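You operate a simulated robot arm through the tools that you are given. There is no shell and no other tool. Be economical: measure what you need, move in short steps, check, and stop when the job is done.

Carry out the task below with a simulated robot arm. There is one attempt and no reset: what you move stays moved.

TASK
Scrub the blue cover, then dry it, then stick the green tape on.
Fine: orange brush and green wipe returned to their spots on the lidded carton; the tape goes on the cover's plate beside the handle. Set down upright: orange brush.

The check looks at the end state, three seconds after you hand in, the way a careful person would. Anything else that was tipped, shoved, dropped, spilled or broken makes it a failure. Lids that push on must go on centred and level and be pressed home; caps that screw on are set level and turned clockwise until they are tight.

THE ROBOT
A 7-joint arm with a two-finger parallel gripper, fixed in place. Base frame: the origin is at the foot of the arm, x ahead of it, y to its left, z up; the work surface is at about z = 0. Readings come in mm, degrees, newtons and seconds.
With the tool pointing down near the work surface it reaches from about 240 to 620 mm from the base axis. Its first joint turns from -66.0 to 66.0 degrees. Payload 2.6 kg.
The TCP is the grasp point between the finger pads, 30 mm short of the fingertips. In the tool frame z runs along the fingers and y along their closing line. Largest opening 94 mm; finger width 28, thickness 10; the body of the gripper, 50 by 96 mm, starts 55 mm behind the TCP.
Orientation is that of the tool frame in the base frame, as [roll, pitch, yaw] about the fixed x, y, z axes, in that order (R = Rz(yaw) Ry(pitch) Rx(roll)). With the fingers straight down and closing along the base's y, the tool's x points along the base's -x, its y along +y and its z along -z.

THE INTERFACE
- The arm moves only by the tool servo_tool. Its argument "deltas" is a list of rows, each a list of 7 numbers: the shift along the tool's x, y, z in mm, then the turn, a rotation vector about the tool's x, y, z in degrees, then the gripper command, from -1 (shut) to 1 (fully open), values between in proportion. In form: [[dx, dy, dz, ax, ay, az, jaw], ...]. A call has 1 to 12 rows; each row shifts and turns the commanded pose from where the row before left it, along the tool's axes as they then stand. Rows are played at 5 a second. More than 50 mm and 8.6 degrees between two rows, or a gripper value outside its range, and nothing of the call is played. A pose out of reach is approached as far as the arm can. The call stops where the force on the tool passes 40 N (or 10 N more than at its start, if that is more) or the arm is blocked; 0.2 s more then pass. The fingers move at their own pace (about 72 mm/s each) and stop on an object; they squeeze with about 25 N. The grip force told is the motor's: it shows also when the fingers shut on nothing. Time passes only in rows, and 0.2 s behind the last, so rows that do not move let the fingers close. It gives the time, the measured TCP pose, the force on the tool (base axes), the opening and the grip force at its end, in the units of the frame above (readings bear some noise), with the torque about the TCP (base axes, N m) and any sound that the robot's microphone picked up.
- Cameras (640 x 400 px; columns grow to the right, rows downward): "scene" is fixed at [45.2, 442, 566.9]; the picture's right is [-0.67, -0.74, 0.00], its down [-0.40, 0.37, -0.84] and it looks along [0.62, -0.57, -0.55] (base axes); focal length 365 px, centre (320, 200). "wrist" rides on the gripper at [76, 14, -102] in the tool frame; the picture's right is [-0.18, 0.98, 0.00], its down [-0.75, -0.14, -0.64] and it looks along [-0.63, -0.12, 0.77] (tool axes); focal length 243 px, centre (320, 200). There is no depth. A picture from a camera that has moved, and an enlarged one, comes with that camera's place and axes in the base frame and with its lens.
- get_image(camera): a new picture of that camera. No time passes.
- inspect(camera, box): a new picture of the part [left, top, right, bottom] of that camera's present view, enlarged. No time passes.
- job_done(): hands the job in; it is judged then, once.

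Work in short steps. Places have to be worked out from the pictures, the camera data and where the tool is seen: move nearer, look again, correct. Check each grasp and each placing, and mend what went wrong. You have 120 turns and 84 pictures in all, those below and enlarged ones among them. Open the gripper and draw the arm clear of the work before you hand the job in, unless the task says otherwise; then end with one line.

The tools are called after "Request:" as name(argument=value, ...) on one line, values as JSON. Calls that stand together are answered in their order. servo_tool: Moves the arm, as the interface text tells. Its arguments: {"type":"object","properties":{"deltas":{"type":"array","items":{"type":"array","items":{"type":"number"}}}},"required":["deltas"]} The other tools are called the same way: get_image (camera) takes a picture; inspect (camera, box) takes an enlarged picture of a part of a camera's view; job_done () hands the job in.

At the start:

```text
time_s: 0.0
tcp_pos: [438.0, -38.2, 252.6]
tool_rot: [-179.9, -0.1, -179.9]
wrist_force: [0.1, -1.1, 0.1]
ft_torque: [0.0, -0.01, 0.04]
grip_width: 93.8
grip_force: 0.1
```

scene: 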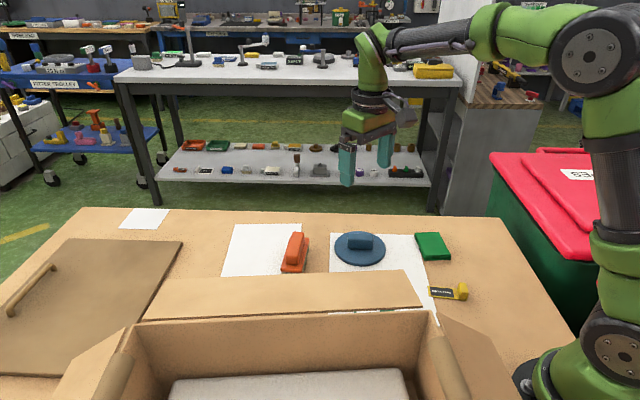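
wrist: 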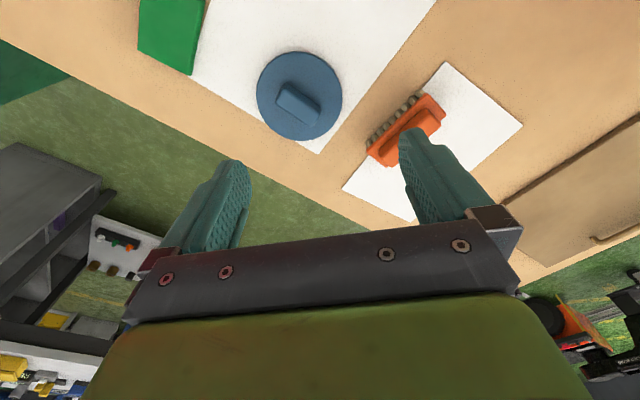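

I start with enlarged views of the items in the scene picture, to identify the cover, brush, wipe, tape and carton.

Request:
inspect(camera="scene", box=[210, 200, 530, 400])

Request:
inspect(camera="wrist", box=[120, 0, 540, 260])

Request:
inspect(camera="scene", box=[0, 200, 320, 400])

```text
2.00 times, centred on (370, 300) of scene
camera zoom: at [45.2, 442.0, 566.9], right [-0.67, -0.74, 0.0], down [-0.4, 0.37, -0.84], along [0.62, -0.57, -0.55], focal length 730 px, centre (220, 0)
```

zoom: 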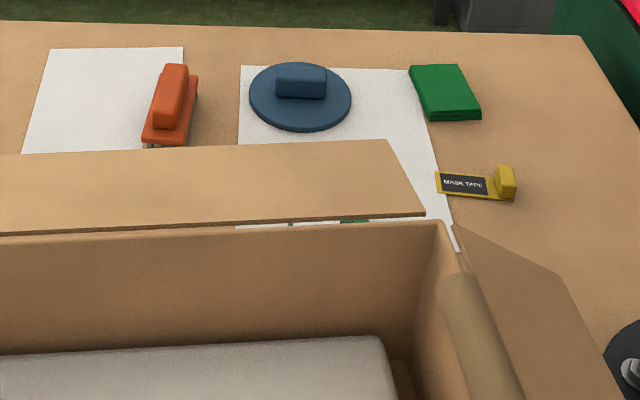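

```text
1.52 times, centred on (330, 130) of wrist
camera zoom: at [362.6, -23.3, 353.8], right [0.18, 0.98, 0.0], down [0.75, -0.14, 0.64], along [0.63, -0.12, -0.77], focal length 370 px, centre (305, 307)
```

zoom: 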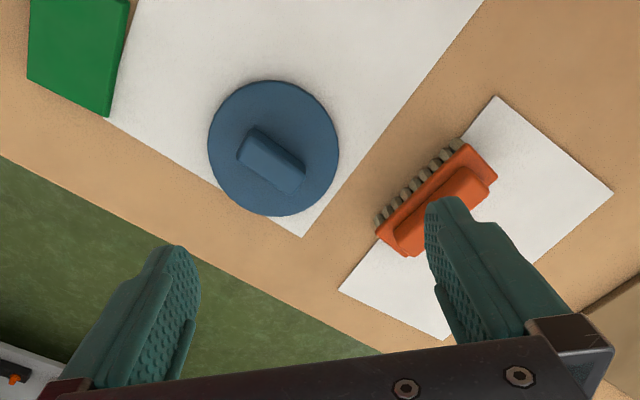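

```text
2.00 times, centred on (160, 300) of scene
camera zoom: at [45.2, 442.0, 566.9], right [-0.67, -0.74, 0.0], down [-0.4, 0.37, -0.84], along [0.62, -0.57, -0.55], focal length 730 px, centre (640, 0)
```

zoom: 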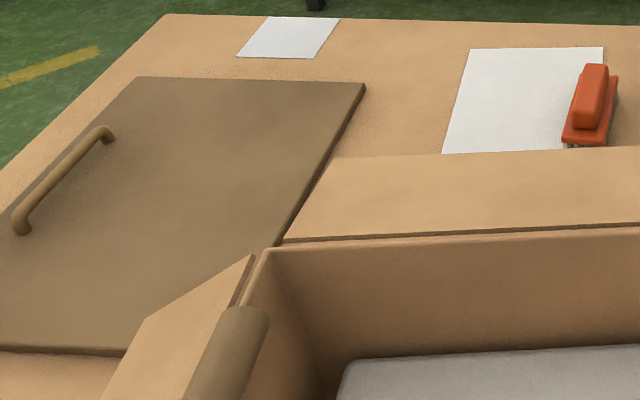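

The orange brush is near (535, 67), the blue cover near (460, -69) and the green wipe near (352, -197). There is a yellow tape near (256, -112), and something green is hidden behind the carton flap. I raise and draw back the arm for an overview.

Request:
servo_tool(deltas=[[30, 0, -40, 0, 0, 0, 1], [40, 0, -30, 0, 0, 0, 1], [40, 0, -30, 0, 0, 0, 1], [30, 0, -30, 0, 0, 0, 1]])

Request:
get_image(camera="wrist")

```text
time_s: 1.0
tcp_pos: [297.5, -35.4, 384.8]
tool_rot: [-179.9, 0.0, 180.0]
wrist_force: [0.0, 0.2, -0.1]
ft_torque: [0.03, 0.01, 0.01]
grip_width: 93.9
grip_force: 0.1
```

```text
78 pictures are left
camera wrist: at [221.3, -22.0, 484.3], right [0.18, 0.98, 0.0], down [0.75, -0.14, 0.64], along [0.63, -0.12, -0.77], focal length 243 px, centre (320, 200)
```

wrist: 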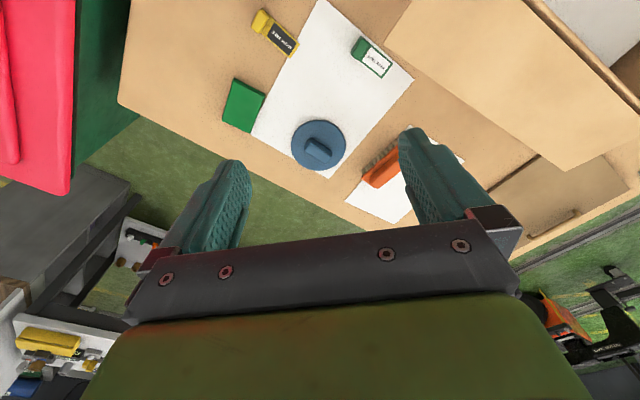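

The green tape is visible now, near (317, 47). I enlarge the items.

Request:
inspect(camera="wrist", box=[330, 10, 430, 90])

Request:
inspect(camera="wrist", box=[210, 60, 470, 230])

```text
5.00 times, centred on (380, 50) of wrist
camera zoom: at [221.3, -22.0, 484.3], right [0.18, 0.98, 0.0], down [0.75, -0.14, 0.64], along [0.63, -0.12, -0.77], focal length 1213 px, centre (20, 950)
```

zoom: 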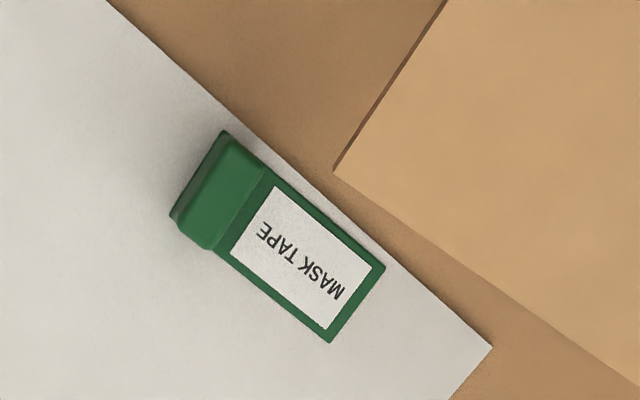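

```text
2.35 times, centred on (340, 145) of wrist
camera zoom: at [221.3, -22.0, 484.3], right [0.18, 0.98, 0.0], down [0.75, -0.14, 0.64], along [0.63, -0.12, -0.77], focal length 571 px, centre (273, 329)
```

zoom: 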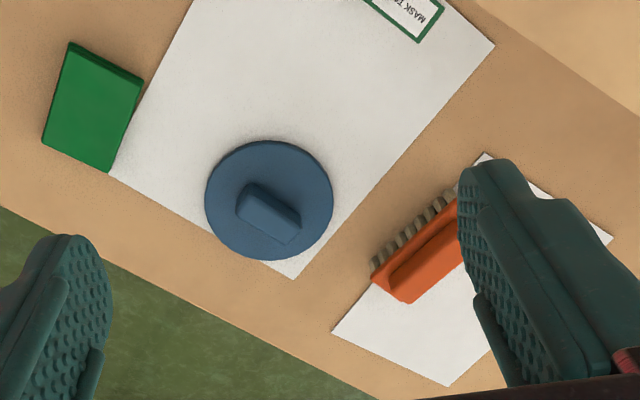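

The work surface itself looks like the lidded carton's top, so the spots are where the brush and wipe lie now. I move to look at the brush from closer.

Request:
servo_tool(deltas=[[-40, 35, 40, 0, 0, 0, 1], [-40, 35, 40, 0, 0, 0, 1], [-40, 30, 40, 0, 0, 0, 1], [-25, 5, 30, 0, 0, 0, 1], [0, 0, 0, 0, 0, 0, 1]])

Request:
get_image(camera="wrist")

```text
refused: row 1 steps farther than a row can; nothing moved
```

```text
75 pictures are left
camera wrist: at [221.3, -22.0, 484.3], right [0.18, 0.98, 0.0], down [0.75, -0.14, 0.64], along [0.63, -0.12, -0.77], focal length 243 px, centre (320, 200)
```

wrist: 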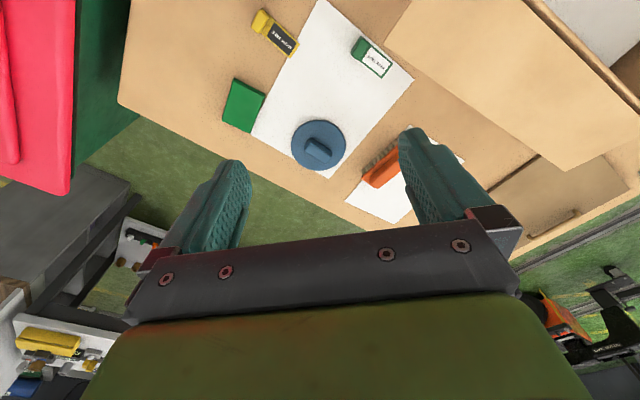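

The row was longer than 50 mm in norm, so nothing moved. I repeat the move with shorter rows.

Request:
servo_tool(deltas=[[-30, 20, 30, 0, 0, 0, 1], [-30, 20, 30, 0, 0, 0, 1], [-30, 20, 30, 0, 0, 0, 1], [-30, 20, 30, 0, 0, 0, 1], [-20, 15, 30, 0, 0, 0, 1], [0, 0, 10, 0, 0, 0, 1]])

Request:
get_image(camera="wrist")

```text
time_s: 2.4
tcp_pos: [440.5, 55.9, 222.8]
tool_rot: [180.0, 0.0, 179.9]
wrist_force: [-0.8, 0.0, 0.2]
ft_torque: [0.0, 0.01, 0.0]
grip_width: 93.9
grip_force: 0.0
```

```text
74 pictures are left
camera wrist: at [365.3, 71.2, 323.2], right [0.18, 0.98, 0.0], down [0.75, -0.14, 0.64], along [0.63, -0.12, -0.77], focal length 243 px, centre (320, 200)
```

wrist: 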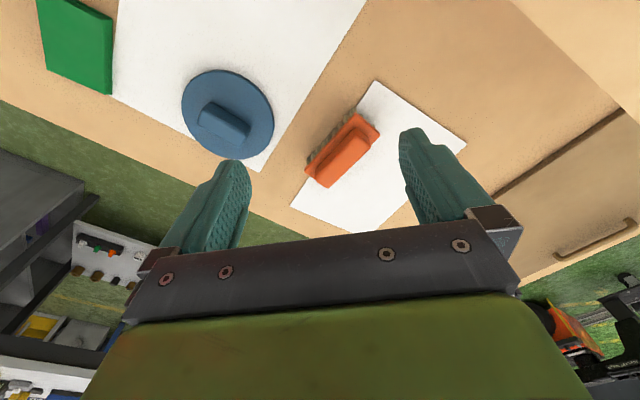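

Request:
inspect(camera="wrist", box=[280, 70, 440, 210])

Request:
inspect(camera="wrist", box=[160, 50, 300, 170])

Request:
inspect(camera="scene", box=[260, 210, 400, 290])

```text
2.86 times, centred on (360, 140) of wrist
camera zoom: at [365.3, 71.2, 323.2], right [0.18, 0.98, 0.0], down [0.75, -0.14, 0.64], along [0.63, -0.12, -0.77], focal length 693 px, centre (206, 371)
```

zoom: 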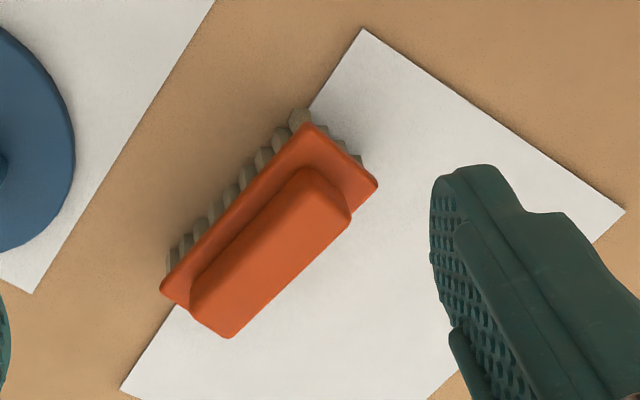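

```text
3.33 times, centred on (230, 110) of wrist
camera zoom: at [365.3, 71.2, 323.2], right [0.18, 0.98, 0.0], down [0.75, -0.14, 0.64], along [0.63, -0.12, -0.77], focal length 809 px, centre (620, 500)
```

zoom: 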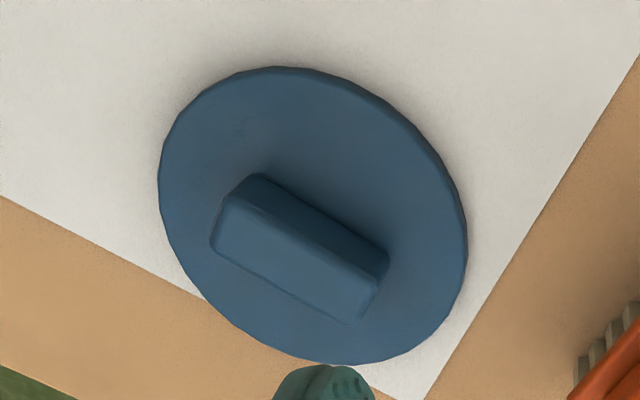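

```text
4.57 times, centred on (330, 250) of scene
camera zoom: at [45.2, 442.0, 566.9], right [-0.67, -0.74, 0.0], down [-0.4, 0.37, -0.84], along [0.62, -0.57, -0.55], focal length 1669 px, centre (274, -29)
```

zoom: 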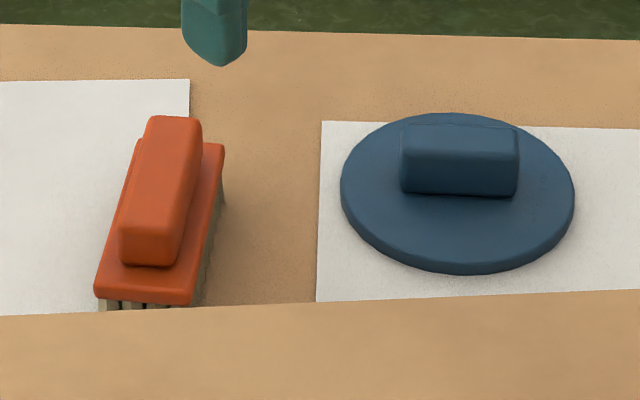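

The brush handle's centre is at about (531, 67), its top at z≈47. Its long axis runs along (0.68, -0.74). I move above it and turn so that the fingers close across the handle.

Request:
servo_tool(deltas=[[-30, 4, 30, 0, 0, 0, 1], [-30, 4, 30, 0, 0, 0, 1], [-30, 3, 30, 0, 0, 0, 1], [0, 0, 0, 0, 0, 7.9, 1], [0, 0, 0, 0, 0, 7.9, 1], [0, 0, 0, 0, 0, 7.9, 1], [0, 0, 0, 0, 0, 7.9, 1], [0, 0, 0, 0, 0, 7.9, 1], [0, 0, 0, 0, 0, 7.9, 1]])

Request:
get_image(camera="wrist")

Request:
inspect(camera="scene", box=[240, 140, 400, 290])

```text
time_s: 4.4
tcp_pos: [529.4, 68.2, 133.1]
tool_rot: [-180.0, 0.0, 132.4]
wrist_force: [0.7, 0.2, -0.3]
ft_torque: [0.01, 0.01, -0.03]
grip_width: 94.1
grip_force: 0.0
```

```text
70 pictures are left
camera wrist: at [488.5, 134.0, 233.7], right [0.85, 0.53, 0.0], down [0.4, -0.65, 0.64], along [0.34, -0.55, -0.77], focal length 243 px, centre (320, 200)
```

wrist: 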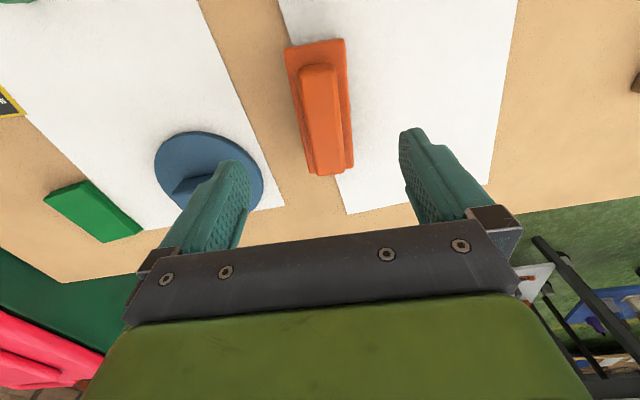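

```text
2.67 times, centred on (320, 215) of scene
camera zoom: at [45.2, 442.0, 566.9], right [-0.67, -0.74, 0.0], down [-0.4, 0.37, -0.84], along [0.62, -0.57, -0.55], focal length 974 px, centre (320, 160)
```

zoom: 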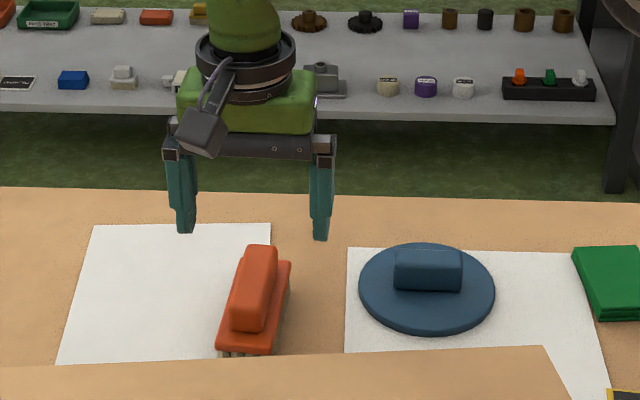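

The wrist view puts the handle centre at about (529.5, 70). I enlarge the view to refine its heading.

Request:
inspect(camera="wrist", box=[260, 20, 380, 190])

```text
2.35 times, centred on (320, 105) of wrist
camera zoom: at [488.5, 134.0, 233.7], right [0.85, 0.53, 0.0], down [0.4, -0.65, 0.64], along [0.34, -0.55, -0.77], focal length 571 px, centre (320, 424)
```

zoom: 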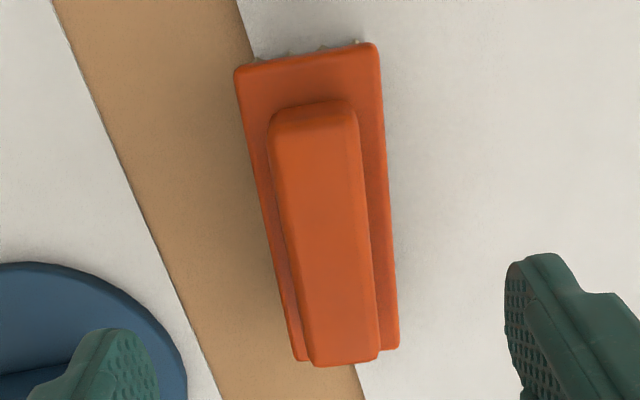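

The brush heading is about -50.5°, centred at (533, 67.7). I turn 3° more, shift slightly and go down to z≈60, then close.

Request:
servo_tool(deltas=[[-2.3, 1.9, 0, 0, 0, 3, 1], [0, 0, 30, 0, 0, 0, 1], [0, 0, 25, 0, 0, 0, 1], [0, 0, 10, 0, 0, 0, 1], [0, 0, 8, 0, 0, 0, 1], [0, 0, 0, 0, 0, 0, 1]])

Request:
inspect(camera="scene", box=[240, 160, 400, 290])

Request:
get_image(camera="wrist")

```text
time_s: 5.8
tcp_pos: [532.1, 67.9, 61.1]
tool_rot: [179.9, 0.0, 129.6]
wrist_force: [-0.5, -0.2, 0.3]
ft_torque: [-0.01, -0.02, -0.02]
grip_width: 94.0
grip_force: 0.0
```

```text
3.08 times, centred on (320, 225) of scene
camera zoom: at [45.2, 442.0, 566.9], right [-0.67, -0.74, 0.0], down [-0.4, 0.37, -0.84], along [0.62, -0.57, -0.55], focal length 1123 px, centre (320, 123)
```

zoom: 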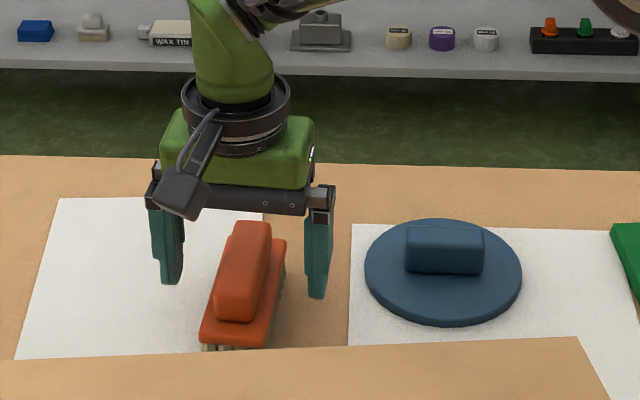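

```text
66 pictures are left
camera wrist: at [494.8, 136.0, 161.2], right [0.88, 0.48, 0.0], down [0.37, -0.67, 0.64], along [0.31, -0.56, -0.77], focal length 243 px, centre (320, 200)
```

wrist: 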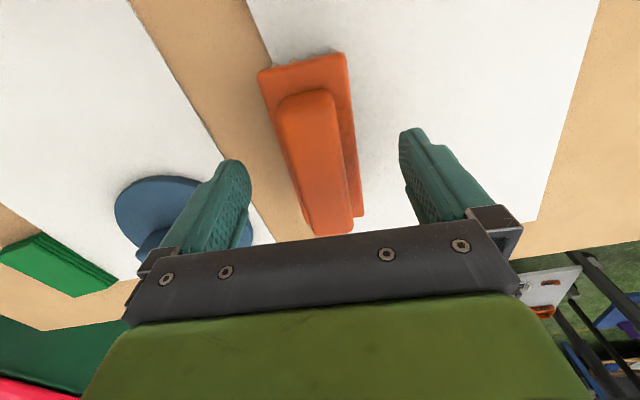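

The handle is centred between the fingers. I close on it and let the fingers settle.

Request:
servo_tool(deltas=[[0, 0, 0, 0, 0, 0, 0], [0, 0, 0, 0, 0, 0, -0.5], [0, 0, 0, 0, 0, 0, -1], [0, 0, 0, 0, 0, 0, -1], [0, 0, 0, 0, 0, 0, -1]])

```text
time_s: 7.0
tcp_pos: [532.0, 67.9, 61.7]
tool_rot: [179.9, 0.0, 129.6]
wrist_force: [0.3, 0.0, 0.6]
ft_torque: [0.04, -0.05, 0.03]
grip_width: 45.2
grip_force: 25.3
```

The width of 45 mm suggests the fingers hold the brush's base, not the handle. I look.

Request:
inspect(camera="scene", box=[260, 190, 360, 290])

Request:
get_image(camera="wrist")

```text
4.00 times, centred on (310, 240) of scene
camera zoom: at [45.2, 442.0, 566.9], right [-0.67, -0.74, 0.0], down [-0.4, 0.37, -0.84], along [0.62, -0.57, -0.55], focal length 1460 px, centre (360, 40)
```

zoom: 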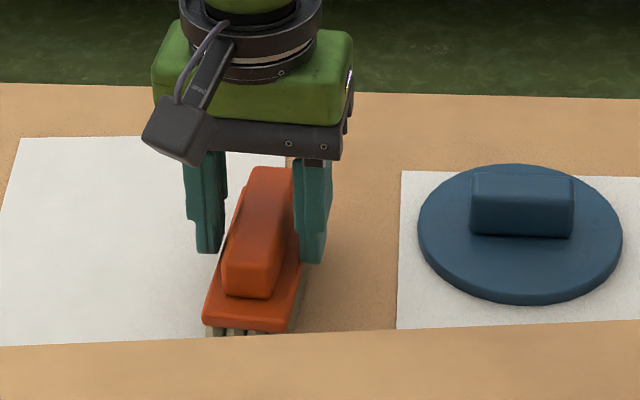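

```text
64 pictures are left
camera wrist: at [494.8, 135.9, 161.5], right [0.87, 0.48, 0.0], down [0.37, -0.67, 0.64], along [0.31, -0.56, -0.77], focal length 243 px, centre (320, 200)
```

wrist: 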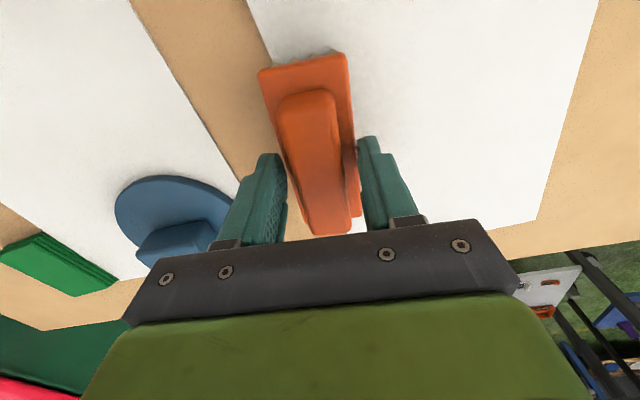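

The tips are on the base's sides. I open, rise 9 mm and close again on the handle.

Request:
servo_tool(deltas=[[0, 0, 0, 0, 0, 0, 0.2], [0, 0, 0, 0, 0, 0, 0.2], [0, 0, -9, 0, 0, 0, 0.2], [0, 0, 0, 0, 0, 0, -0.3], [0, 0, 0, 0, 0, 0, -1], [0, 0, 0, 0, 0, 0, -1], [0, 0, 0, 0, 0, 0, -1]])

Request:
inspect(camera="scene", box=[260, 190, 360, 290])

```text
time_s: 8.6
tcp_pos: [532.5, 67.5, 70.0]
tool_rot: [179.9, 0.0, 129.5]
wrist_force: [1.2, 0.2, 2.7]
ft_torque: [-0.08, -0.03, 0.06]
grip_width: 27.0
grip_force: 24.7
```

```text
4.00 times, centred on (310, 240) of scene
camera zoom: at [45.1, 442.0, 566.9], right [-0.67, -0.74, 0.0], down [-0.4, 0.37, -0.84], along [0.62, -0.57, -0.55], focal length 1460 px, centre (360, 40)
```

zoom: 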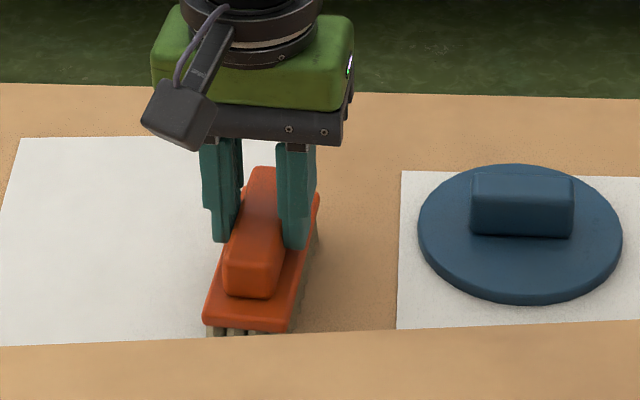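

The brush is held by its handle (27 mm), its home being TCP (532.3, 67.7, 70) at yaw 129.5°. I lift it.

Request:
servo_tool(deltas=[[0, 0, -20, 0, 0, 0, -1], [0, 0, -25, 0, 0, 0, -1], [0, 0, -25, 0, 0, 0, -1], [0, 0, 0, 0, 0, 0, -1]])

Request:
servo_tool(deltas=[[0, 0, 0, 0, 0, -7.96, -1], [0, 0, 0, 0, 0, -7.96, -1], [0, 0, 0, 0, 0, -7.96, -1], [0, 0, 0, 0, 0, -7.96, -1], [0, 0, 0, 0, 0, -7.96, -1], [0, 0, 0, 0, 0, -7.96, -1], [0, 0, 0, 0, 0, -7.96, -1], [0, 0, 0, 0, 0, -7.96, -1], [0, 0, 0, 0, 0, -7.96, -1], [0, 0, 0, 0, 0, -7.96, -1], [0, 0, 0, 0, 0, -7.96, -1], [0, 0, 0, 0, 0, -7.96, -1]])

```text
time_s: 9.6
tcp_pos: [532.4, 67.1, 138.9]
tool_rot: [179.9, 0.0, 129.7]
wrist_force: [-0.2, 0.3, -1.1]
ft_torque: [-0.03, 0.01, -0.02]
grip_width: 27.1
grip_force: 24.9
```

```text
time_s: 12.2
tcp_pos: [532.4, 67.3, 140.0]
tool_rot: [180.0, 0.0, -134.8]
wrist_force: [0.2, -0.1, -0.4]
ft_torque: [0.01, 0.0, 0.0]
grip_width: 27.4
grip_force: 25.2
```

The brush is held steady. I carry it over to the far side of the cover's handle, near (489, -96).

Request:
servo_tool(deltas=[[36.6, -21.2, 0, 0, 0, 0, -1], [36.6, -21.2, 0, 0, 0, 0, -1], [36.6, -21.2, 0, 0, 0, 0, -1], [36.6, -21.2, 0, 0, 0, 0, -1], [0, 0, 20, 0, 0, 0, -1], [0, 0, 0, 0, 0, 0, -1]])

Request:
get_image(camera="wrist")

Request:
inspect(camera="scene", box=[280, 150, 440, 290])

```text
time_s: 13.6
tcp_pos: [487.9, -98.7, 119.7]
tool_rot: [-180.0, 0.0, -134.8]
wrist_force: [0.4, -0.7, -1.0]
ft_torque: [0.03, -0.01, -0.02]
grip_width: 27.2
grip_force: 24.9
```

```text
62 pictures are left
camera wrist: at [424.3, -141.0, 219.3], right [-0.57, 0.82, 0.0], down [0.63, 0.43, 0.64], along [0.53, 0.36, -0.77], focal length 243 px, centre (320, 200)
```

wrist: 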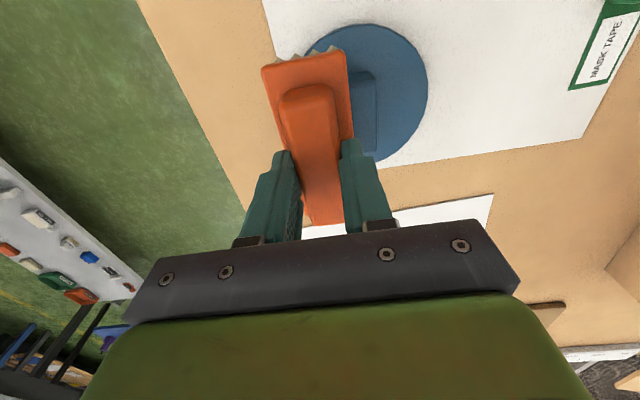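

```text
2.86 times, centred on (360, 220) of scene
camera zoom: at [45.2, 442.0, 566.9], right [-0.67, -0.74, 0.0], down [-0.4, 0.37, -0.84], along [0.62, -0.57, -0.55], focal length 1043 px, centre (206, 143)
```

zoom: 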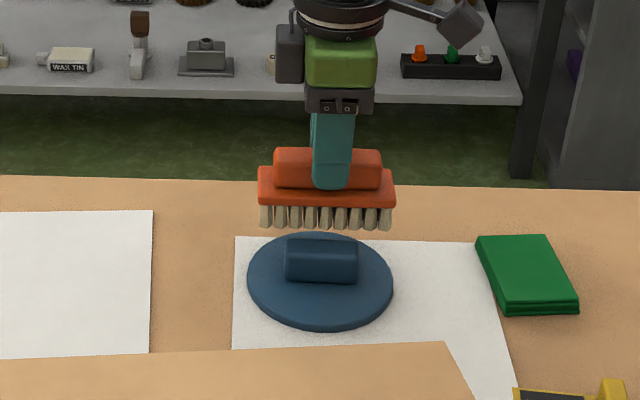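

The brush hangs beside the handle. I enlarge the wrist view to check the gap before going down.

Request:
inspect(camera="wrist", box=[250, 10, 450, 180])

```text
2.35 times, centred on (350, 95) of wrist
camera zoom: at [424.3, -141.0, 219.3], right [-0.57, 0.82, 0.0], down [0.63, 0.43, 0.64], along [0.53, 0.36, -0.77], focal length 571 px, centre (249, 447)
```

zoom: 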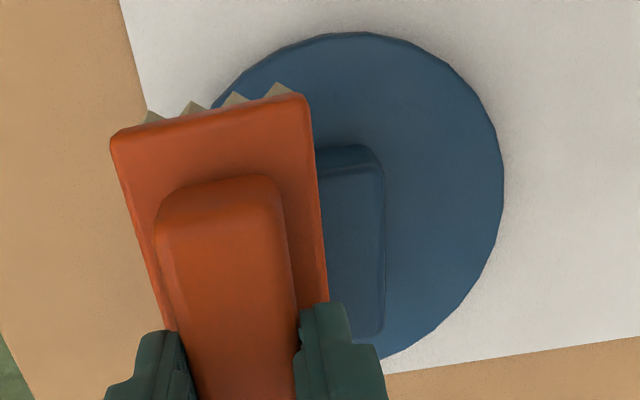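

My estimates of the handle's position differ by several mm, so I shift the brush 7 mm outward for clearance. Then I go down part way and look again.

Request:
servo_tool(deltas=[[0, -7, 0, 0, 0, 0, -1], [0, 0, 15, 0, 0, 0, -1], [0, 0, 12, 0, 0, 0, -1], [0, 0, 0, 0, 0, 0, -1]])

Request:
inspect(camera="wrist", box=[250, 10, 450, 180])

Request:
inspect(camera="scene", box=[310, 190, 410, 290])

```text
time_s: 14.6
tcp_pos: [494.3, -100.9, 93.7]
tool_rot: [179.9, -0.1, -134.9]
wrist_force: [0.1, 0.4, -1.3]
ft_torque: [0.03, -0.03, 0.0]
grip_width: 27.1
grip_force: 25.0
```

```text
2.35 times, centred on (350, 95) of wrist
camera zoom: at [428.8, -144.6, 192.9], right [-0.57, 0.82, 0.0], down [0.63, 0.43, 0.64], along [0.53, 0.36, -0.77], focal length 571 px, centre (249, 447)
```

zoom: 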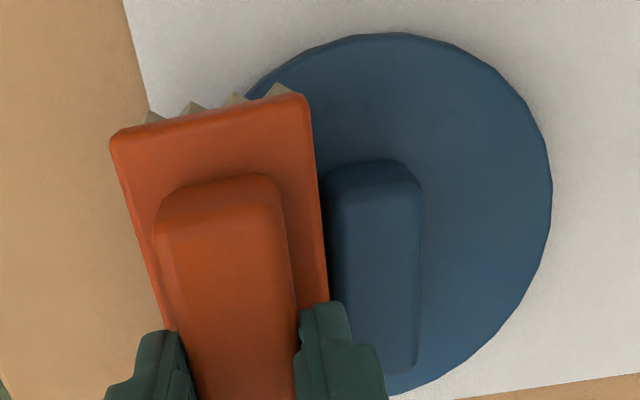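

```text
4.00 times, centred on (360, 240) of scene
camera zoom: at [45.2, 442.0, 566.9], right [-0.67, -0.74, 0.0], down [-0.4, 0.37, -0.84], along [0.62, -0.57, -0.55], focal length 1460 px, centre (160, 40)
```

zoom: 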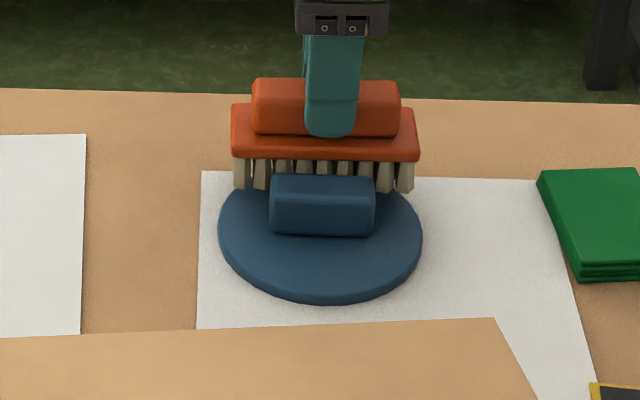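

The gap between brush and handle is about 4 mm. I go 2 mm further out and down to just above the plate.

Request:
servo_tool(deltas=[[0, -2, 4, 0, 0, 0, -1], [0, 0, 4, 0, 0, 0, -1], [0, 0, 3, 0, 0, 0, -1], [0, 0, 0, 0, 0, 0, -1]])

Request:
servo_tool(deltas=[[0, 0, 1.5, 0, 0, 0, -1], [0, 0, 0, 0, 0, 0, -1]])

Request:
servo_tool(deltas=[[0, 0, 1.5, 0, 0, 0, -1], [0, 0, 0, 0, 0, 0, -1]])

```text
time_s: 15.6
tcp_pos: [495.6, -100.9, 81.5]
tool_rot: [-180.0, 0.0, -134.9]
wrist_force: [0.9, 0.8, -0.6]
ft_torque: [0.01, 0.03, 0.03]
grip_width: 27.3
grip_force: 24.6
```

```text
time_s: 16.2
tcp_pos: [495.7, -102.0, 81.0]
tool_rot: [-179.9, 0.0, -134.9]
wrist_force: [-1.4, -0.3, 2.4]
ft_torque: [0.06, 0.06, 0.03]
grip_width: 27.2
grip_force: 25.1
```

```text
time_s: 16.8
tcp_pos: [495.2, -100.8, 79.0]
tool_rot: [-179.9, 0.1, -135.0]
wrist_force: [-9.2, 1.2, 21.1]
ft_torque: [0.0, 0.47, -0.01]
grip_width: 27.2
grip_force: 25.2
```

Contact, and the force rose sharply to 21 N. I back off about 1 mm.

Request:
servo_tool(deltas=[[0, 0, -1, 0, 0, 0, -1], [0, 0, 0, 0, 0, 0, -1]])

Request:
inspect(camera="scene", box=[310, 190, 410, 290])

```text
time_s: 17.4
tcp_pos: [494.6, -101.7, 79.1]
tool_rot: [-180.0, 0.1, -134.9]
wrist_force: [-4.1, -0.4, 15.7]
ft_torque: [0.04, 0.01, 0.01]
grip_width: 27.2
grip_force: 24.9
```

```text
4.00 times, centred on (360, 240) of scene
camera zoom: at [45.1, 442.0, 566.9], right [-0.67, -0.74, 0.0], down [-0.4, 0.37, -0.84], along [0.62, -0.57, -0.55], focal length 1460 px, centre (160, 40)
```

zoom: 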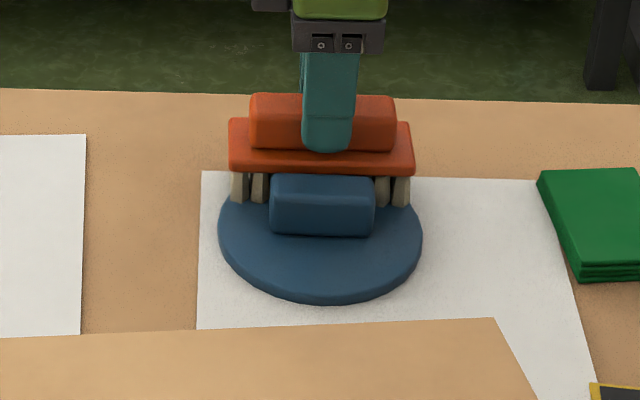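

The cover has not moved. I ease the force off a little and try a short trial stroke along the handle.

Request:
servo_tool(deltas=[[0, 0, -0.7, 0, 0, 0, -1], [4, 0, 0, 0, 0, 0, -1], [4, 0, 0, 0, 0, 0, -1], [-4, 0, 0, 0, 0, 0, -1], [-4, 0, 0, 0, 0, 0, -1]])

Request:
inspect(camera="scene", box=[310, 190, 410, 290])

```text
time_s: 18.6
tcp_pos: [495.2, -103.5, 79.5]
tool_rot: [180.0, -0.1, -135.0]
wrist_force: [-3.9, -2.3, 7.7]
ft_torque: [0.09, 0.0, 0.03]
grip_width: 27.4
grip_force: 24.9
```

```text
4.00 times, centred on (360, 240) of scene
camera zoom: at [45.1, 442.0, 566.9], right [-0.67, -0.74, 0.0], down [-0.4, 0.37, -0.84], along [0.62, -0.57, -0.55], focal length 1460 px, centre (160, 40)
```

zoom: 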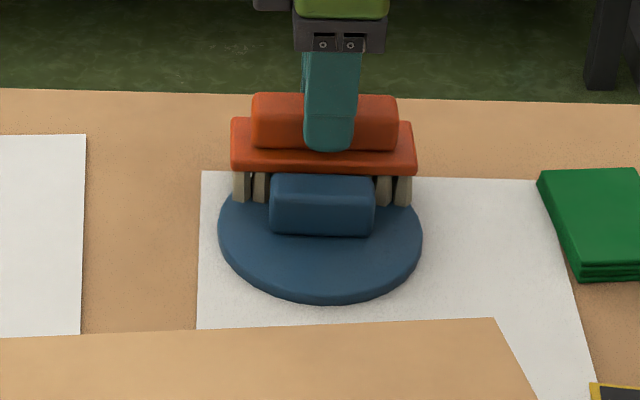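

At about 8 N the cover stays put, so I scrub with longer strokes.

Request:
servo_tool(deltas=[[7, 0, 0, 0, 0, 0, -1], [7, 0, 0, 0, 0, 0, -1], [-7, 0, 0, 0, 0, 0, -1], [-7, 0, 0, 0, 0, 0, -1], [-7, 0, 0, 0, 0, 0, -1], [-7, 0, 0, 0, 0, 0, -1], [7, 0, 0, 0, 0, 0, -1], [7, 0, 0, 0, 0, 0, -1], [7, 0, 0, 0, 0, 0, -1], [7, 0, 0, 0, 0, 0, -1], [-7, 0, 0, 0, 0, 0, -1], [-7, 0, 0, 0, 0, 0, -1]])

Request:
servo_tool(deltas=[[-7, 0, 0, 0, 0, 0, -1], [-7, 0, 0, 0, 0, 0, -1], [7, 0, 0, 0, 0, 0, -1], [7, 0, 0, 0, 0, 0, -1], [7, 0, 0, 0, 0, 0, -1], [7, 0, 0, 0, 0, 0, -1], [-7, 0, 0, 0, 0, 0, -1], [-7, 0, 0, 0, 0, 0, -1], [-7, 0, 0, 0, 0, 0, -1], [-7, 0, 0, 0, 0, 0, -1], [7, 0, 0, 0, 0, 0, -1], [7, 0, 0, 0, 0, 0, -1]])

Request:
inspect(camera="scene", box=[310, 190, 410, 290])

```text
time_s: 21.2
tcp_pos: [495.6, -102.7, 79.9]
tool_rot: [-179.9, 0.1, -135.0]
wrist_force: [-1.9, -1.6, 2.4]
ft_torque: [0.02, 0.01, -0.01]
grip_width: 27.2
grip_force: 25.0
```

```text
time_s: 23.8
tcp_pos: [494.3, -99.9, 79.5]
tool_rot: [180.0, 0.0, -134.9]
wrist_force: [1.4, 2.5, 4.2]
ft_torque: [-0.02, 0.08, -0.03]
grip_width: 27.3
grip_force: 24.7
```

```text
4.00 times, centred on (360, 240) of scene
camera zoom: at [45.1, 442.0, 566.9], right [-0.67, -0.74, 0.0], down [-0.4, 0.37, -0.84], along [0.62, -0.57, -0.55], focal length 1460 px, centre (160, 40)
```

zoom: 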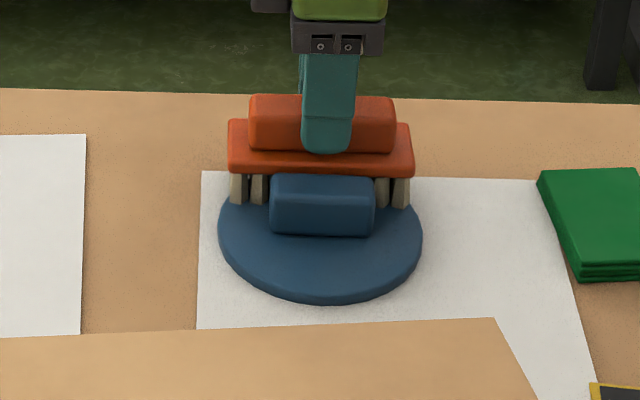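

The cover is still in place. I lift, cross over the handle and come down on its other side.

Request:
servo_tool(deltas=[[0, 0, -25, 0, 0, 0, -1], [0, 0, -25, 0, 0, 0, -1], [0, 39, 0, 0, 0, 0, -1], [0, 39, 0, 0, 0, 0, -1], [0, 0, 0, 0, 0, 0, -1], [0, 0, 20, 0, 0, 0, -1], [0, 0, 0, 0, 0, 0, -1]])

Request:
get_image(camera="wrist")

Request:
inspect(camera="scene", box=[310, 190, 410, 290])

```text
time_s: 25.4
tcp_pos: [438.2, -43.7, 110.4]
tool_rot: [180.0, 0.0, -134.9]
wrist_force: [-0.1, -0.2, -0.6]
ft_torque: [-0.03, 0.01, 0.01]
grip_width: 27.3
grip_force: 25.1
```

```text
54 pictures are left
camera wrist: at [374.2, -88.1, 210.1], right [-0.57, 0.82, 0.0], down [0.63, 0.43, 0.64], along [0.53, 0.36, -0.77], focal length 243 px, centre (320, 200)
```

wrist: 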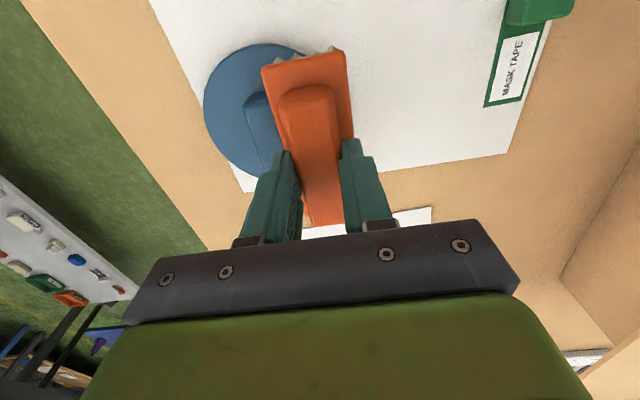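

```text
4.00 times, centred on (360, 240) of scene
camera zoom: at [45.2, 442.0, 566.9], right [-0.67, -0.74, 0.0], down [-0.4, 0.37, -0.84], along [0.62, -0.57, -0.55], focal length 1460 px, centre (160, 40)
```

zoom: 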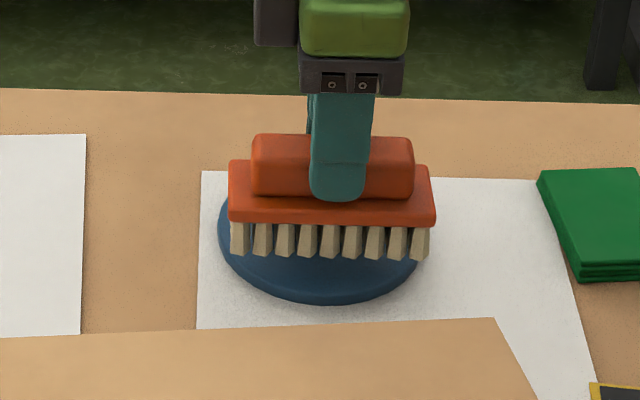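

The brush clears the handle on this side by about 5 mm. I come down to contact.

Request:
servo_tool(deltas=[[0, 0, 15, 0, 0, 0, -1], [0, 0, 10, 0, 0, 0, -1], [0, 0, 4, 0, 0, 0, -1], [0, 0, 0, 0, 0, 0, -1]])

Request:
servo_tool(deltas=[[0, 0, 0.8, 0, 0, 0, -1], [0, 0, 0, 0, 0, 0, -1]])

```text
time_s: 26.4
tcp_pos: [439.4, -47.2, 81.9]
tool_rot: [-180.0, 0.0, -134.9]
wrist_force: [-0.1, 0.3, -0.1]
ft_torque: [-0.04, 0.02, -0.02]
grip_width: 27.3
grip_force: 24.5
```

```text
time_s: 27.0
tcp_pos: [439.5, -46.6, 81.1]
tool_rot: [-180.0, 0.1, -134.9]
wrist_force: [0.2, -0.1, -1.3]
ft_torque: [0.01, -0.01, 0.01]
grip_width: 27.3
grip_force: 25.0
```

Request:
servo_tool(deltas=[[0, 3, 0, 0, 0, 0, -1], [0, 0, 1, 0, 0, 0, -1], [0, 0, 0, 0, 0, 0, -1]])

Request:
servo_tool(deltas=[[0, 0, 0.7, 0, 0, 0, -1], [0, 0, 0, 0, 0, 0, -1]])

```text
time_s: 27.8
tcp_pos: [437.5, -45.3, 79.9]
tool_rot: [-180.0, 0.0, -134.9]
wrist_force: [-5.5, -0.5, 12.2]
ft_torque: [-0.1, 0.34, 0.01]
grip_width: 27.4
grip_force: 24.9
```

```text
time_s: 28.4
tcp_pos: [437.3, -45.5, 78.3]
tool_rot: [-179.9, 0.1, -135.0]
wrist_force: [-8.4, -0.8, 22.8]
ft_torque: [0.04, 0.23, -0.03]
grip_width: 27.0
grip_force: 25.3
```

Contact at about z≈80, a little heavy. I back off 1 mm and scrub this side.

Request:
servo_tool(deltas=[[0, 0, -1.3, 0, 0, 0, -1], [7, 0, 0, 0, 0, 0, -1], [7, 0, 0, 0, 0, 0, -1], [-7, 0, 0, 0, 0, 0, -1], [-7, 0, 0, 0, 0, 0, -1], [-7, 0, 0, 0, 0, 0, -1], [-7, 0, 0, 0, 0, 0, -1], [7, 0, 0, 0, 0, 0, -1], [7, 0, 0, 0, 0, 0, -1]])

Request:
servo_tool(deltas=[[7, 0, 0, 0, 0, 0, -1], [7, 0, 0, 0, 0, 0, -1], [-7, 0, 0, 0, 0, 0, -1], [-7, 0, 0, 0, 0, 0, -1], [-7, 0, 0, 0, 0, 0, -1], [-7, 0, 0, 0, 0, 0, -1], [7, 0, 0, 0, 0, 0, -1], [7, 0, 0, 0, 0, 0, -1]])

Request:
servo_tool(deltas=[[0, 0, -20, 0, 0, 0, -1], [0, 0, -25, 0, 0, 0, -1], [0, 0, -20, 0, 0, 0, -1], [0, 0, 0, 0, 0, 0, -1]])

Request:
inspect(camera="scene", box=[310, 190, 410, 290])

```text
time_s: 30.4
tcp_pos: [437.4, -44.3, 78.7]
tool_rot: [-180.0, 0.0, -134.9]
wrist_force: [-0.1, -0.4, -0.4]
ft_torque: [-0.01, 0.01, 0.0]
grip_width: 27.3
grip_force: 24.8
```

```text
time_s: 32.2
tcp_pos: [438.3, -43.4, 78.6]
tool_rot: [-180.0, -0.2, -134.9]
wrist_force: [-0.1, 0.2, -1.2]
ft_torque: [0.0, -0.02, 0.0]
grip_width: 27.5
grip_force: 24.7
```

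```text
time_s: 33.2
tcp_pos: [438.5, -42.9, 145.6]
tool_rot: [180.0, 0.0, -135.0]
wrist_force: [-0.2, 0.0, -0.2]
ft_torque: [-0.02, 0.03, 0.02]
grip_width: 27.2
grip_force: 24.5
```

```text
4.00 times, centred on (360, 240) of scene
camera zoom: at [45.2, 442.0, 566.9], right [-0.67, -0.74, 0.0], down [-0.4, 0.37, -0.84], along [0.62, -0.57, -0.55], focal length 1460 px, centre (160, 40)
```

zoom: 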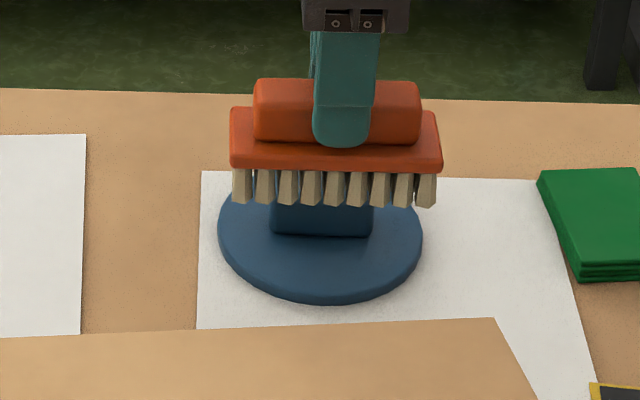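

At the end of those strokes there was no contact force, so the brush probably slid up a little in the grip. I repeat this side, seeking light contact first.

Request:
servo_tool(deltas=[[0, 0, 25, 0, 0, 0, -1], [0, 0, 25, 0, 0, 0, -1], [0, 0, 15, 0, 0, 0, -1], [0, 0, 0.7, 0, 0, 0, -1], [0, 0, 0, 0, 0, 0, -1]])

Request:
servo_tool(deltas=[[0, 0, 0.5, 0, 0, 0, -1], [0, 0, 0, 0, 0, 0, -1]])

```text
time_s: 34.4
tcp_pos: [438.1, -42.6, 80.8]
tool_rot: [-179.9, 0.1, -135.0]
wrist_force: [0.2, 0.1, -1.3]
ft_torque: [0.01, -0.01, 0.0]
grip_width: 27.3
grip_force: 25.1
```

```text
time_s: 35.0
tcp_pos: [438.2, -43.1, 79.9]
tool_rot: [-179.9, 0.1, -134.9]
wrist_force: [0.6, -0.9, -1.4]
ft_torque: [0.01, 0.0, -0.03]
grip_width: 27.2
grip_force: 25.2
```

Request:
servo_tool(deltas=[[0, 0, 1, 0, 0, 0, -1], [0, 0, 0, 0, 0, 0, -1]])

Request:
servo_tool(deltas=[[0, 0, 0.5, 0, 0, 0, -1], [0, 0, 0, 0, 0, 0, -1]])

```text
time_s: 35.6
tcp_pos: [438.4, -44.1, 79.2]
tool_rot: [179.9, 0.0, -134.8]
wrist_force: [-2.6, 0.3, 4.4]
ft_torque: [0.08, 0.01, 0.02]
grip_width: 27.0
grip_force: 25.2
```

```text
time_s: 36.2
tcp_pos: [439.1, -44.9, 78.6]
tool_rot: [-179.8, 0.1, -134.9]
wrist_force: [1.6, 2.2, 7.9]
ft_torque: [0.05, 0.09, -0.01]
grip_width: 27.2
grip_force: 25.4
```

Contact is light at about 8 N, so I scrub this side.

Request:
servo_tool(deltas=[[7, 0, 0, 0, 0, 0, -1], [7, 0, 0, 0, 0, 0, -1], [-7, 0, 0, 0, 0, 0, -1], [-7, 0, 0, 0, 0, 0, -1], [-7, 0, 0.2, 0, 0, 0, -1], [-7, 0, 0, 0, 0, 0, -1], [7, 0, 0, 0, 0, 0, -1], [7, 0, 0, 0, 0, 0, -1]])

Request:
servo_tool(deltas=[[7, 0, 0.3, 0, 0, 0, -1], [7, 0, 0, 0, 0, 0, -1], [-7, 0, 0, 0, 0, 0, -1], [-7, 0, 0, 0, 0, 0, -1], [-7, 0, 0, 0, 0, 0, -1], [-7, 0, 0, 0, 0, 0, -1], [7, 0, 0, 0, 0, 0, -1], [7, 0, 0, 0, 0, 0, -1]])

Request:
servo_tool(deltas=[[0, 0, -20, 0, 0, 0, -1], [0, 0, -20, 0, 0, 0, -1], [0, 0, -20, 0, 0, 0, -1], [0, 0, 0, 0, 0, 0, -1]])

Request:
get_image(camera="scene")

```text
time_s: 38.0
tcp_pos: [438.6, -42.5, 77.2]
tool_rot: [180.0, 0.2, -134.8]
wrist_force: [4.5, 6.8, 18.0]
ft_torque: [0.25, 0.0, 0.01]
grip_width: 27.3
grip_force: 25.2
```

```text
time_s: 39.8
tcp_pos: [437.9, -43.2, 75.2]
tool_rot: [180.0, 0.0, -134.9]
wrist_force: [0.2, 1.5, 4.3]
ft_torque: [-0.09, 0.06, 0.04]
grip_width: 27.3
grip_force: 24.6
```

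```text
time_s: 40.8
tcp_pos: [437.5, -46.6, 136.1]
tool_rot: [180.0, 0.0, -134.9]
wrist_force: [0.2, -0.4, -1.4]
ft_torque: [-0.02, -0.04, -0.02]
grip_width: 27.2
grip_force: 24.8
```

```text
51 pictures are left
```

scene: 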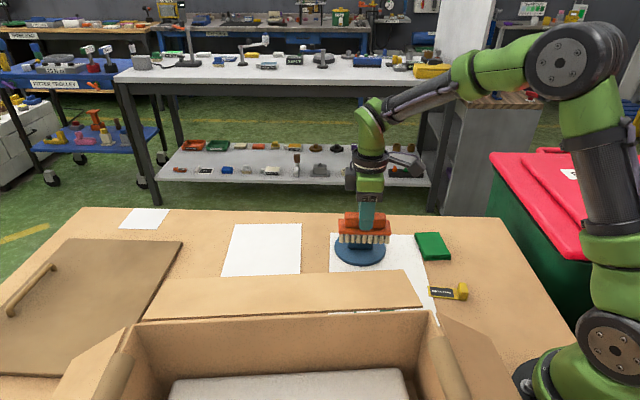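

The scrub is done and the cover is unmoved. I carry the brush back to above its home and undo the turn.

Request:
servo_tool(deltas=[[-36.7, 3.3, 0, 0, 0, 0, -1], [-36.7, 3.3, 0, 0, 0, 0, -1], [-36.7, 3.3, 0, 0, 0, 0, -1], [-36.7, 3.3, 0, 0, 0, 0, -1], [0, 0, 0, 0, 0, 0, -1]])

Request:
servo_tool(deltas=[[0, 0, 0, 0, 0, 7.96, -1], [0, 0, 0, 0, 0, 7.96, -1], [0, 0, 0, 0, 0, 7.96, -1], [0, 0, 0, 0, 0, 7.96, -1], [0, 0, 0, 0, 0, 7.96, -1], [0, 0, 0, 0, 0, 7.96, -1], [0, 0, 0, 0, 0, 7.96, -1], [0, 0, 0, 0, 0, 7.96, -1], [0, 0, 0, 0, 0, 7.96, -1], [0, 0, 0, 0, 0, 7.96, -1], [0, 0, 0, 0, 0, 7.96, -1], [0, 0, 0, 0, 0, 7.96, -1]])

Request:
servo_tool(deltas=[[0, 0, 0, 0, 0, 0, -1], [0, 0, 0, 0, 0, 0, -1]])

```text
time_s: 42.0
tcp_pos: [533.7, 69.2, 133.9]
tool_rot: [180.0, 0.0, -134.9]
wrist_force: [-1.2, 0.2, -1.0]
ft_torque: [0.03, -0.01, 0.02]
grip_width: 27.3
grip_force: 24.6
```

```text
time_s: 44.6
tcp_pos: [531.3, 69.0, 135.7]
tool_rot: [179.9, -0.1, 129.4]
wrist_force: [-0.3, -0.3, -1.3]
ft_torque: [0.0, -0.01, 0.03]
grip_width: 27.3
grip_force: 24.8
```

```text
time_s: 45.2
tcp_pos: [531.7, 68.1, 137.0]
tool_rot: [-180.0, 0.0, 129.6]
wrist_force: [0.7, 0.8, -0.2]
ft_torque: [-0.02, 0.01, 0.02]
grip_width: 27.3
grip_force: 24.4
```

I am within about 1 mm of home. I go down to just above the surface and check that the brush is level.

Request:
servo_tool(deltas=[[0, 0, 25, 0, 0, 0, -1], [0, 0, 25, 0, 0, 0, -1], [0, 0, 13, 0, 0, 0, -1], [0, 0, 0, 0, 0, 0, -1]])

Request:
inspect(camera="scene", box=[260, 190, 360, 290])

```text
time_s: 46.2
tcp_pos: [533.5, 68.2, 74.1]
tool_rot: [-180.0, -0.1, 129.6]
wrist_force: [-0.1, -0.1, -0.1]
ft_torque: [0.02, 0.01, -0.01]
grip_width: 27.4
grip_force: 24.9
```

```text
4.00 times, centred on (310, 240) of scene
camera zoom: at [45.2, 442.0, 566.9], right [-0.67, -0.74, 0.0], down [-0.4, 0.37, -0.84], along [0.62, -0.57, -0.55], focal length 1460 px, centre (360, 40)
```

zoom: 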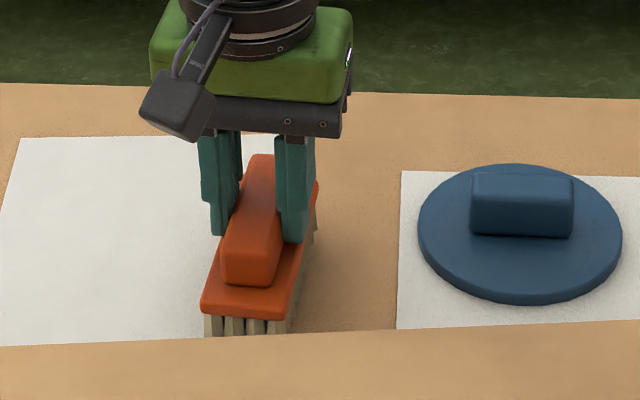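

Request:
servo_tool(deltas=[[0, 0, 5, 0, 0, 0, -1], [0, 0, 0, 0, 0, 0, -1]])

Request:
servo_tool(deltas=[[0, 0, 1.5, 0, 0, 0, -1], [0, 0, 0, 0, 0, 0, -1]])

Request:
servo_tool(deltas=[[0, 0, 1, 0, 0, 0, -1], [0, 0, 0, 0, 0, 0, -1]])

```text
time_s: 46.8
tcp_pos: [531.9, 68.8, 68.9]
tool_rot: [-180.0, 0.0, 129.6]
wrist_force: [0.0, 0.0, -1.1]
ft_torque: [0.05, 0.03, 0.01]
grip_width: 27.4
grip_force: 25.0
```

```text
time_s: 47.4
tcp_pos: [531.2, 67.5, 66.9]
tool_rot: [179.9, -0.1, 129.5]
wrist_force: [0.4, 0.2, -0.7]
ft_torque: [0.0, -0.01, 0.0]
grip_width: 27.2
grip_force: 25.1
```

```text
time_s: 48.0
tcp_pos: [531.6, 68.0, 66.8]
tool_rot: [179.9, 0.0, 129.6]
wrist_force: [-0.4, 0.6, -1.3]
ft_torque: [0.03, 0.04, -0.01]
grip_width: 27.2
grip_force: 25.0
```

Request:
servo_tool(deltas=[[0, 0, 1.2, 0, 0, 0, -1], [0, 0, 0, 0, 0, 0, -1]])

Request:
servo_tool(deltas=[[0, 0, 1.0, 0, 0, 0, -1], [0, 0, 0, 0, 0, 0, -1]])

Request:
servo_tool(deltas=[[0, 0, 1.0, 0, 0, 0, -1], [0, 0, 0, 0, 0, 0, -1]])

```text
time_s: 48.6
tcp_pos: [532.5, 68.0, 66.5]
tool_rot: [179.9, 0.1, 129.6]
wrist_force: [-0.9, -2.6, 5.6]
ft_torque: [0.12, 0.3, 0.1]
grip_width: 27.1
grip_force: 24.8
```

```text
time_s: 49.2
tcp_pos: [531.5, 68.5, 65.6]
tool_rot: [180.0, 0.0, 129.6]
wrist_force: [-4.2, -2.3, 12.0]
ft_torque: [0.47, 0.6, 0.16]
grip_width: 27.3
grip_force: 24.8
```

```text
time_s: 49.8
tcp_pos: [532.2, 68.3, 63.3]
tool_rot: [179.9, 0.1, 129.7]
wrist_force: [-6.6, -1.1, 22.6]
ft_torque: [-0.08, 0.21, 0.02]
grip_width: 27.1
grip_force: 25.2
```

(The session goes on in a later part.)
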